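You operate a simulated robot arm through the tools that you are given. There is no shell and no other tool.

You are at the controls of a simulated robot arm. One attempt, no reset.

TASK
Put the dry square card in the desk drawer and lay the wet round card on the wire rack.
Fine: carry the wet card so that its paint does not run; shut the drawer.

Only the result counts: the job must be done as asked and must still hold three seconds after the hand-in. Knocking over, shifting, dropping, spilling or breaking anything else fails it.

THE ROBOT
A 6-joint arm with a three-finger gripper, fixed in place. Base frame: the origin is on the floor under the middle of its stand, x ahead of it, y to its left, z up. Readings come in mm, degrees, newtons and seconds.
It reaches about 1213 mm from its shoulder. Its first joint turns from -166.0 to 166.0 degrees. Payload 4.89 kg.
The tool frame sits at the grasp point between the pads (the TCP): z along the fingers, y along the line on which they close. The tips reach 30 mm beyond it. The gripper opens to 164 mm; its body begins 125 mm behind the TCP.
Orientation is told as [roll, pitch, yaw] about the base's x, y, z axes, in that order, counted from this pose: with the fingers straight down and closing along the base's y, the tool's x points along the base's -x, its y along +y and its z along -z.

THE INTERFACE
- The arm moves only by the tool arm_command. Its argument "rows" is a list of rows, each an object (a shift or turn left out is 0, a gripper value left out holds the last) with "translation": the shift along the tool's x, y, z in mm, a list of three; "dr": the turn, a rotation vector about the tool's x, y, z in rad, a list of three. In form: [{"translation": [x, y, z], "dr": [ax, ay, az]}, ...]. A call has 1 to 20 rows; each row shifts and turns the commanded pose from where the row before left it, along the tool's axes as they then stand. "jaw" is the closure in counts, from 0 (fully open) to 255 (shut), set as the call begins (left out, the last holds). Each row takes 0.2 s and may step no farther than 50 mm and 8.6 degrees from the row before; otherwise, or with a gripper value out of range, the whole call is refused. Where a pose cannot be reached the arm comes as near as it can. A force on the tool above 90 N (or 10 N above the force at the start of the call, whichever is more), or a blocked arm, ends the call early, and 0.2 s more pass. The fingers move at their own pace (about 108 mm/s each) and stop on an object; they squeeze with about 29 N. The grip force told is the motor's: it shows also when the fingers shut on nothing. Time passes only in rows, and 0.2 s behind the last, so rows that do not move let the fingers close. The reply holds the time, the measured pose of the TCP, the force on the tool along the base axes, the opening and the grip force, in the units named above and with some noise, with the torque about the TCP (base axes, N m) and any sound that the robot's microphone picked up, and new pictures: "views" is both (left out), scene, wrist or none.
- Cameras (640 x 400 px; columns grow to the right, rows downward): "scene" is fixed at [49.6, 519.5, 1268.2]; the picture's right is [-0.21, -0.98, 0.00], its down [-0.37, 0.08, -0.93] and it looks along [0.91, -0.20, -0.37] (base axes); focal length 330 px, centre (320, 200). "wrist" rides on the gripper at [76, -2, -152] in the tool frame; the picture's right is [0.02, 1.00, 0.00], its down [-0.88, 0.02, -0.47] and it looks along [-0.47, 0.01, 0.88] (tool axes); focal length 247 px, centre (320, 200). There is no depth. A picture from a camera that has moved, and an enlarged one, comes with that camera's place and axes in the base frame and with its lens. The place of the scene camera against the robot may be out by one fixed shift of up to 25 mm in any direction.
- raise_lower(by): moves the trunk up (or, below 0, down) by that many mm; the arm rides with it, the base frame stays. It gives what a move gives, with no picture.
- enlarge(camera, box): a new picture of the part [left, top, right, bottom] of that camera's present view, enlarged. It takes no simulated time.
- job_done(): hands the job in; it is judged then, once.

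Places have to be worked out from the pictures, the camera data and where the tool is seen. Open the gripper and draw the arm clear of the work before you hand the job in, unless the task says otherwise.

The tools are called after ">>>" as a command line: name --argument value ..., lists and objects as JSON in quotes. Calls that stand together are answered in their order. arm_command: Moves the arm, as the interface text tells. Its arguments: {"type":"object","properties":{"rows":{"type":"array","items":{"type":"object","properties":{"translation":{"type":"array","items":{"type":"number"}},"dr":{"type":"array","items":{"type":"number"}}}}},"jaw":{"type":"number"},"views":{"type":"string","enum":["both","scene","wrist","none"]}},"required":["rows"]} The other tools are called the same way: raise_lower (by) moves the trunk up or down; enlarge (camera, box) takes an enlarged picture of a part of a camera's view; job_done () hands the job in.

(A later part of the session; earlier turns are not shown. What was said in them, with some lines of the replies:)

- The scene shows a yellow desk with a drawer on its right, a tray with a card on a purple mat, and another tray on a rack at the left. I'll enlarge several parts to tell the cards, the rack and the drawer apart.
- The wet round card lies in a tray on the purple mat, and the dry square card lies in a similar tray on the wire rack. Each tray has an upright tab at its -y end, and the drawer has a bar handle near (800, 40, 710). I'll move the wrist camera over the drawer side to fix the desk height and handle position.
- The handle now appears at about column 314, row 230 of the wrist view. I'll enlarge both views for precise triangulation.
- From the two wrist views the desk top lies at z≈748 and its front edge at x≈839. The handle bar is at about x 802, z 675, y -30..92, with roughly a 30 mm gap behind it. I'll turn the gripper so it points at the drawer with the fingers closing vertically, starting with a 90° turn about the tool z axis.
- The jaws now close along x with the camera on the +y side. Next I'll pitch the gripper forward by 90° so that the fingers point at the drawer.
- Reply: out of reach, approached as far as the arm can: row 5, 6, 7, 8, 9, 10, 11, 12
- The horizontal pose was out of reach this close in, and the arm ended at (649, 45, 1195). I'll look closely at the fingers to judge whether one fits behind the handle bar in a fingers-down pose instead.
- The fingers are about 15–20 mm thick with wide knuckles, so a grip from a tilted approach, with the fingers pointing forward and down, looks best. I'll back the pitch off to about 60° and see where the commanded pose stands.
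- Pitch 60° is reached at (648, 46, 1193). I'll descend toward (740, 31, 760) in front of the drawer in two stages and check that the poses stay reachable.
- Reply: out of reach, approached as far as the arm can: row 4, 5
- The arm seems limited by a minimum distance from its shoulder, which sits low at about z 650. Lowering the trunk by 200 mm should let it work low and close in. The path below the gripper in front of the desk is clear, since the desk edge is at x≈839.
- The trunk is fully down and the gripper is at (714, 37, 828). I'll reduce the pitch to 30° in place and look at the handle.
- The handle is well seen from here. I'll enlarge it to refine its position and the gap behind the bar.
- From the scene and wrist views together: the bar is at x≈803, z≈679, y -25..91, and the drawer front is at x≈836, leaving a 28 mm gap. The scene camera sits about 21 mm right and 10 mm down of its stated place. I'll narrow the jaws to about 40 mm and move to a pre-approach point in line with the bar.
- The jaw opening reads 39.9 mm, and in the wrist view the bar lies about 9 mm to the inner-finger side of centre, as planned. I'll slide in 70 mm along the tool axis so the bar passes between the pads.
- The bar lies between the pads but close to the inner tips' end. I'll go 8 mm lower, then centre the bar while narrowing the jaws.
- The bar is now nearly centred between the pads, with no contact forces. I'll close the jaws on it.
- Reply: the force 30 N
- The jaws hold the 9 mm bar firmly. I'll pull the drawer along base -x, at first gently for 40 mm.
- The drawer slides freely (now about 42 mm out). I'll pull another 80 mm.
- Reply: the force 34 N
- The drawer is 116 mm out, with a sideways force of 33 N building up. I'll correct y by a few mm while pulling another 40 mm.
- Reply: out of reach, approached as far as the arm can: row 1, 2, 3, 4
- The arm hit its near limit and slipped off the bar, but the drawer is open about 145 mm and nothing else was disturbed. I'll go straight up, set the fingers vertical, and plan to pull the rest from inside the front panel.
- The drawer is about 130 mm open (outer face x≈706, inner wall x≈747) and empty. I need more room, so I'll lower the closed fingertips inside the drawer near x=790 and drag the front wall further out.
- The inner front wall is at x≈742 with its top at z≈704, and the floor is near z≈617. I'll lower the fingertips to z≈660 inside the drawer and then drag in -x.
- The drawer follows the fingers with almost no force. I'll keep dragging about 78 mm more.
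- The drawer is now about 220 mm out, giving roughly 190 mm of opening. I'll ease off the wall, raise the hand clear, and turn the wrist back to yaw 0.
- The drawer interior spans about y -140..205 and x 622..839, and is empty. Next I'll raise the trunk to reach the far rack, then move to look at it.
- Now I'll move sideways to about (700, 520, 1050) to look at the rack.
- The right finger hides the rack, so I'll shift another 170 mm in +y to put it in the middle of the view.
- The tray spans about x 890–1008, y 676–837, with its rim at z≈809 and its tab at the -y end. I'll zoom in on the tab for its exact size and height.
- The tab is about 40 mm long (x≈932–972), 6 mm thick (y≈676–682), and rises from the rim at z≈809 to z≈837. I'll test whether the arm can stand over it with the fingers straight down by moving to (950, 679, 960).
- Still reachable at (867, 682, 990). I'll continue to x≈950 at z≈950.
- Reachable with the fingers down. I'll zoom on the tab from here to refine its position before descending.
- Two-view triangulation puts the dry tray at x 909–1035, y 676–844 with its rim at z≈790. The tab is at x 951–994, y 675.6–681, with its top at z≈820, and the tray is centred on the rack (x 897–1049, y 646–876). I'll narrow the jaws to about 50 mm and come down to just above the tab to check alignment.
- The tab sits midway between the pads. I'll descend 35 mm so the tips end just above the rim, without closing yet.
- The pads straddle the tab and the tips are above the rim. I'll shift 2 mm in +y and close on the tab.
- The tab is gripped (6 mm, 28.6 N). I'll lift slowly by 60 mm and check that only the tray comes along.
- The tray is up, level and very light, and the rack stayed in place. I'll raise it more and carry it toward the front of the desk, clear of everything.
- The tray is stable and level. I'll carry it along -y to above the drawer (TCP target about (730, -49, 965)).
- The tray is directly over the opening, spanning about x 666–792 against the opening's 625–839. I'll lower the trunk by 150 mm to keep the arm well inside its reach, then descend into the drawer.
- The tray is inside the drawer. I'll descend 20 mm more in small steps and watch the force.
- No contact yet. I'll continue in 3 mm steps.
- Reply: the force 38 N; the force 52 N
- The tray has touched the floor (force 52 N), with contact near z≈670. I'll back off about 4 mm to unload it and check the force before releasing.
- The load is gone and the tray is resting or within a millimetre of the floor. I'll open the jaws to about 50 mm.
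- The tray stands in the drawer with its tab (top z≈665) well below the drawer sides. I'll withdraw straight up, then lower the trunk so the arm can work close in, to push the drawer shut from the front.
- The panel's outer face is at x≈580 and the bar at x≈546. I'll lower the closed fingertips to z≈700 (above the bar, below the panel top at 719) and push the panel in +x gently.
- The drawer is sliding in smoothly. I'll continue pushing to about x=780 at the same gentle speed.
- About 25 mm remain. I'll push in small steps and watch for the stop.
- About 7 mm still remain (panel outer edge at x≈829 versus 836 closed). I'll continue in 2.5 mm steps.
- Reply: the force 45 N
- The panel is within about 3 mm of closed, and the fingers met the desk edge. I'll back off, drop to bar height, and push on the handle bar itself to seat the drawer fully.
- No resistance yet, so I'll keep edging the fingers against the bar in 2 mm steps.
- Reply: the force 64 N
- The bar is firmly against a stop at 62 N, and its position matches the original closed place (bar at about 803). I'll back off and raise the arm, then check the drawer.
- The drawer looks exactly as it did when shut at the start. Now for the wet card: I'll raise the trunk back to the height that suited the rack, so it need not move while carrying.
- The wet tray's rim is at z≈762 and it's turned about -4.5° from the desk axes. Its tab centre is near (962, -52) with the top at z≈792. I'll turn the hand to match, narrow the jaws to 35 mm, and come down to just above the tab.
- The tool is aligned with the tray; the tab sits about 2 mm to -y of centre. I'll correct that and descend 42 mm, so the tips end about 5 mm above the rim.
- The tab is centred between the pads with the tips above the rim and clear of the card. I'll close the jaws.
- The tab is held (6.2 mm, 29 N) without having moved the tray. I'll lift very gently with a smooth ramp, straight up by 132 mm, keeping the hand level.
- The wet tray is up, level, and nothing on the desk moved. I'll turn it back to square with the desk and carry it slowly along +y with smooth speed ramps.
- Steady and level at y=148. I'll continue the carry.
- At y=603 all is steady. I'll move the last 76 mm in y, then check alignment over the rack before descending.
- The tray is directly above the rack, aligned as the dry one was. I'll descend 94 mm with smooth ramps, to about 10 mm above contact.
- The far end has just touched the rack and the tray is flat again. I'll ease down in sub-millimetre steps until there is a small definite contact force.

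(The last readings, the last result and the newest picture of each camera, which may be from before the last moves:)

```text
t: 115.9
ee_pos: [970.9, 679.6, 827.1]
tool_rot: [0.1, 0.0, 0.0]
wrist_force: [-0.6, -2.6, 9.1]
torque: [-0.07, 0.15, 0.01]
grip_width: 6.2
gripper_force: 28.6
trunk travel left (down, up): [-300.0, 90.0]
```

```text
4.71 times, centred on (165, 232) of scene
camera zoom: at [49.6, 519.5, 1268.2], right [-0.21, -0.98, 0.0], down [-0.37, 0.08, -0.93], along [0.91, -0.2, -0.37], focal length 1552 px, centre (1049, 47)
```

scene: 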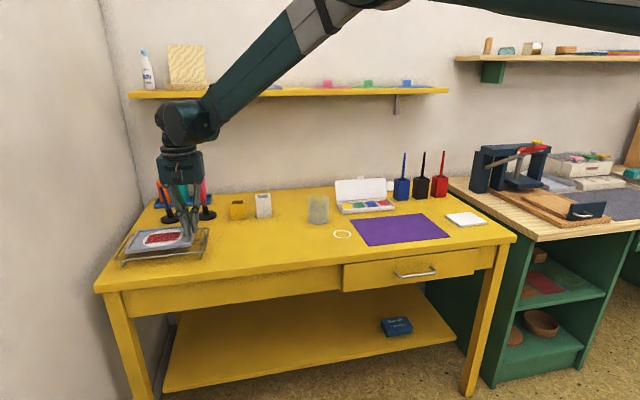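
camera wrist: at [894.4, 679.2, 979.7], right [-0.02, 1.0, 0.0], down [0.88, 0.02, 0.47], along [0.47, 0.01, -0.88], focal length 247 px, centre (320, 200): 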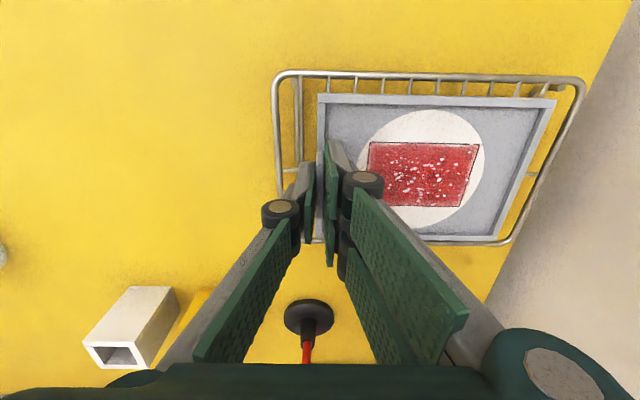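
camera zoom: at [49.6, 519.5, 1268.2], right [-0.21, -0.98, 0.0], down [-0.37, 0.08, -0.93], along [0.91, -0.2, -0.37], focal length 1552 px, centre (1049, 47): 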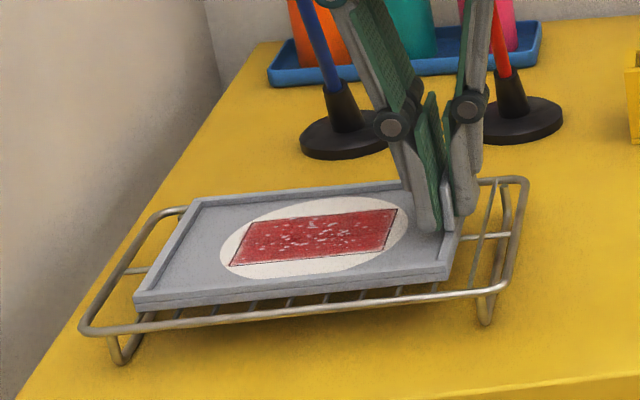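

Contact is confirmed (9 N) with the tray resting on the rack. I'll relieve the preload slightly and then open the jaws to 35 mm.

>>> arm_command --rows '[{"translation": [0, 0, -0.5]}, {"translation": [0, 0, 0]}]' --views "none"

>>> arm_command --rows '[{"translation": [0, 0, 0]}, {"translation": [0, 0, 0]}, {"translation": [0, 0, 0]}]' --jaw 201 --views "both"

>>> enlarge --camera "scene" --box '[105, 190, 225, 275]'

>>> enlarge --camera "wrist" --box '[256, 60, 596, 270]'

```text
t: 116.5
ee_pos: [972.8, 681.1, 827.1]
tool_rot: [-0.1, -0.1, 0.0]
wrist_force: [-2.1, 0.5, 3.6]
torque: [-0.01, 0.02, -0.01]
grip_width: 6.2
gripper_force: 29.2
trunk travel left (down, up): [-300.0, 90.0]
```

```text
t: 117.3
ee_pos: [971.2, 681.9, 827.9]
tool_rot: [0.0, -0.1, -0.1]
wrist_force: [0.3, 0.2, -0.3]
torque: [0.0, 0.04, -0.01]
grip_width: 34.8
gripper_force: 0.1
trunk travel left (down, up): [-300.0, 90.0]
camera wrist: at [895.2, 679.6, 979.6], right [-0.02, 1.0, 0.0], down [0.88, 0.02, 0.47], along [0.47, 0.01, -0.88], focal length 247 px, centre (320, 200)
```

scene: 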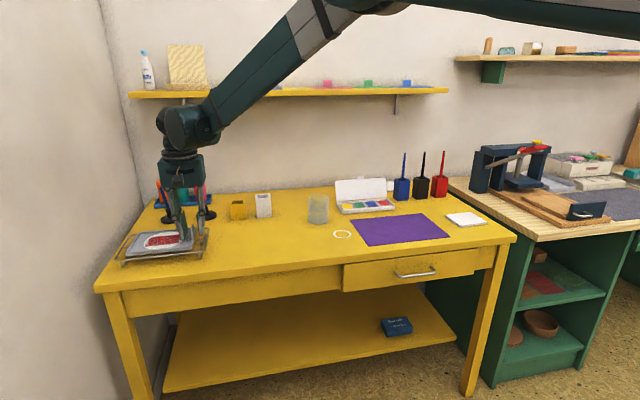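
wrist: 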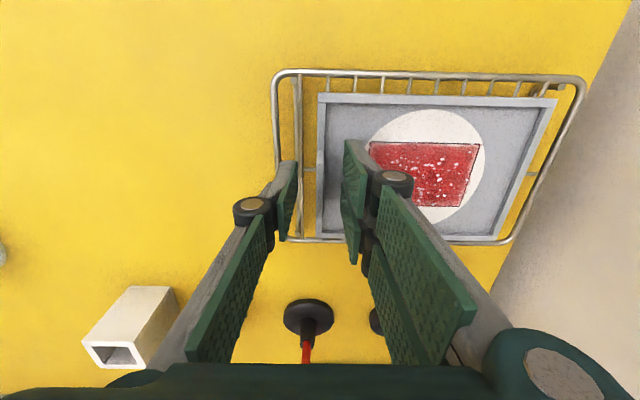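

```text
4.71 times, centred on (165, 232) of scene
camera zoom: at [49.6, 519.5, 1268.2], right [-0.21, -0.98, 0.0], down [-0.37, 0.08, -0.93], along [0.91, -0.2, -0.37], focal length 1552 px, centre (1049, 47)
```

zoom: 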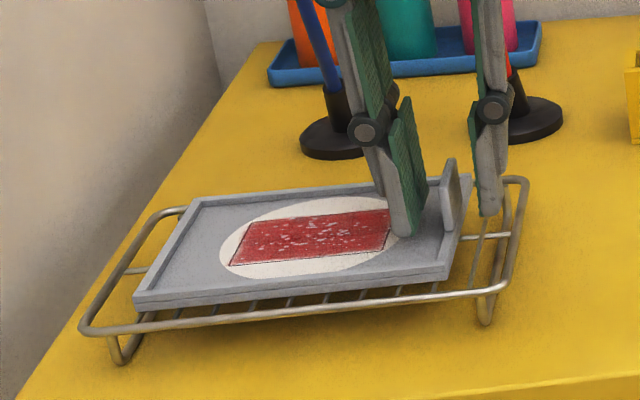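

```text
1.88 times, centred on (426, 165) of wrist
camera zoom: at [895.2, 679.6, 979.6], right [-0.02, 1.0, 0.0], down [0.88, 0.02, 0.47], along [0.47, 0.01, -0.88], focal length 465 px, centre (120, 266)
```

zoom: 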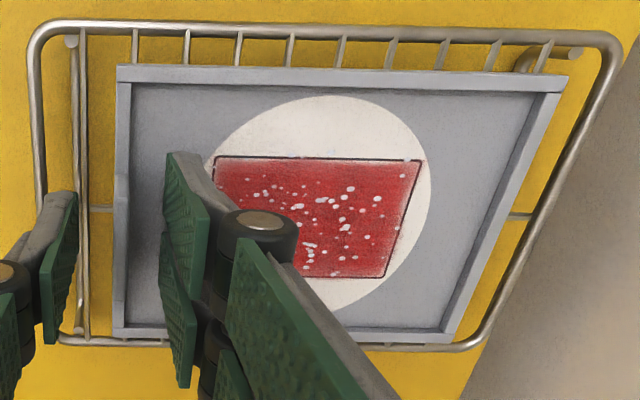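

The tray rests level on the rack and the fingers are clear of the tab. I'll withdraw straight up, then draw the arm back away from the desk.

>>> arm_command --rows '[{"translation": [0, 0, -5]}, {"translation": [0, 0, -12]}, {"translation": [0, 0, -20]}, {"translation": [0, 0, -30]}, {"translation": [0, 0, -35]}, {"translation": [0, 0, -35]}, {"translation": [20, -20, -25]}, {"translation": [30, -30, -5]}, {"translation": [32, -32, 0]}, {"translation": [32, -32, 0]}, {"translation": [32, -32, 0]}, {"translation": [32, -32, 0]}, {"translation": [32, -32, 0]}, {"translation": [32, -32, 0]}, {"translation": [25, -25, 0]}, {"translation": [10, -10, 0]}, {"translation": [0, 0, 0]}]' --views "both"

>>> enlarge --camera "scene" --box '[90, 170, 250, 280]'

>>> enlarge --camera "scene" --box '[340, 210, 500, 310]'

```text
t: 120.9
ee_pos: [695.5, 403.0, 994.6]
tool_rot: [0.1, -0.1, 0.0]
wrist_force: [0.3, -0.3, -0.5]
torque: [0.06, -0.05, -0.01]
grip_width: 35.0
gripper_force: 0.0
trunk travel left (down, up): [-300.0, 90.0]
camera wrist: at [619.0, 401.7, 1146.8], right [-0.02, 1.0, 0.0], down [0.88, 0.02, 0.47], along [0.47, 0.01, -0.88], focal length 247 px, centre (320, 200)
```

scene: 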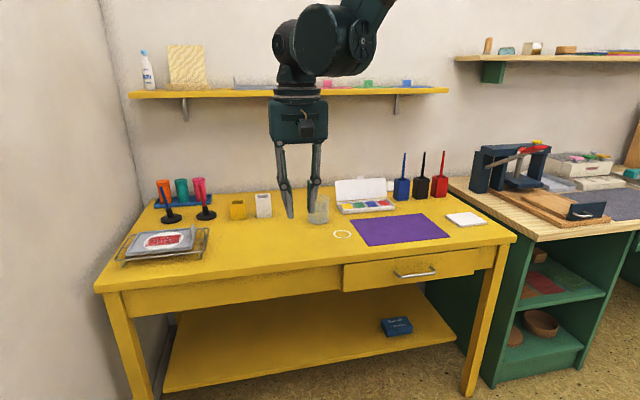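
wrist: 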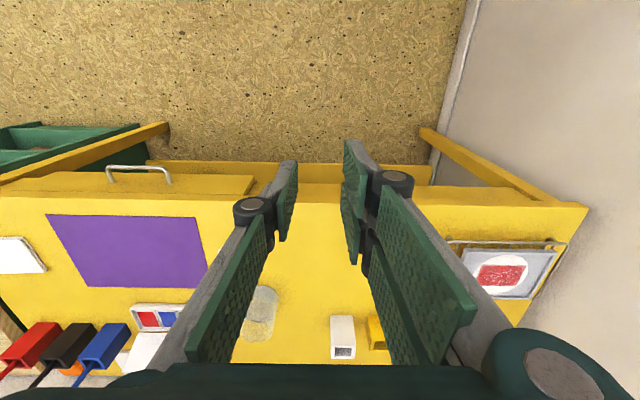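

```text
3.64 times, centred on (170, 225) of scene
camera zoom: at [49.6, 519.5, 1268.2], right [-0.21, -0.98, 0.0], down [-0.37, 0.08, -0.93], along [0.91, -0.2, -0.37], focal length 1200 px, centre (866, 109)
```

zoom: 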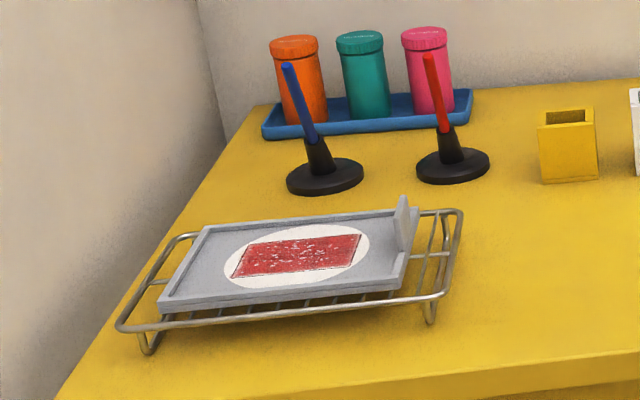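

```text
4.00 times, centred on (420, 260) of scene
camera zoom: at [49.6, 519.5, 1268.2], right [-0.21, -0.98, 0.0], down [-0.37, 0.08, -0.93], along [0.91, -0.2, -0.37], focal length 1320 px, centre (-80, -40)
```

zoom: 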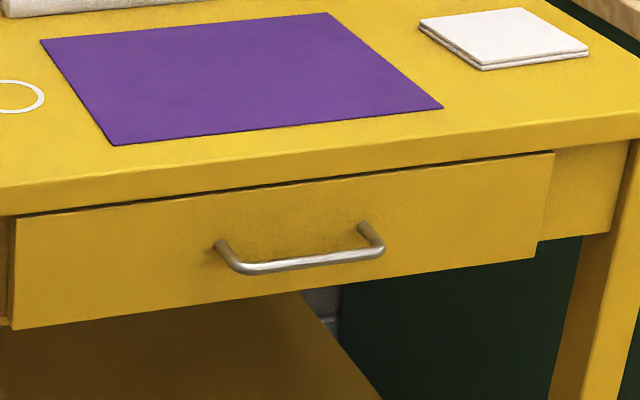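

The wet card lies flat on the rack, which is where it was before. The drawer is shut, and the mat and other items haven't moved. I'll open the gripper fully and draw the arm further back before handing in.

>>> arm_command --rows '[{"translation": [15, -15, -15]}, {"translation": [20, -25, -20]}, {"translation": [20, -25, -20]}, {"translation": [20, -25, -20]}, {"translation": [10, -10, -10]}, {"translation": [0, 0, 0]}, {"translation": [0, 0, 0]}]' --jaw 0 --views "scene"

```text
t: 122.5
ee_pos: [611.2, 301.6, 1079.8]
tool_rot: [-0.1, 0.1, 0.0]
wrist_force: [-0.7, 0.5, -0.1]
torque: [-0.01, -0.02, 0.01]
grip_width: 164.2
gripper_force: 0.0
trunk travel left (down, up): [-300.0, 90.0]
```

scene: 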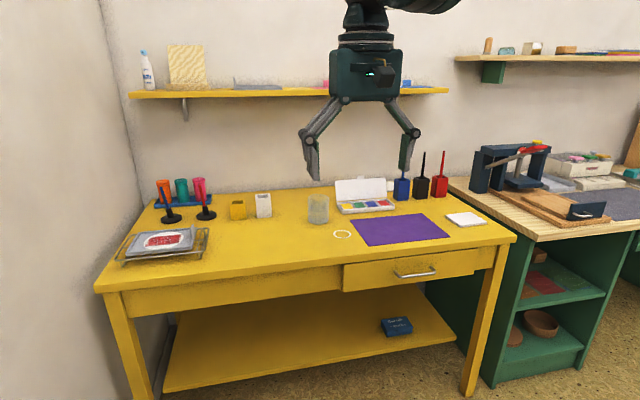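

The gripper is open and clear at (611, 302, 1080). The wet round card lies in its tray on the rack, the dry square card is in the shut drawer, and everything else stands as it did. I'll hand the job in.

>>> job_done

```text
The job is handed in.
```

I put the dry square card in the desk drawer and shut it, and laid the wet round card on the wire rack. The job is handed in; no verdict has come back yet.

- **Dry card:** it is in the drawer, still in its tray. After pushing the drawer shut, I compared it with the first picture and it matches the closed position.
- **Wet card:** I carried it in its tray, level and at about 70 mm/s or less. The tray sagged about 1.4° at its far end while held. It now rests flat where the dry card's tray had been.
- **Everything else:** in the last pictures the mat, the rack and the other items on the desk look unmoved. The gripper is open and clear of the desk.

Both cards went over in their trays rather than on their own. I took "on the rack" and "in the drawer" to allow that, since the dry card started on the rack in its tray.
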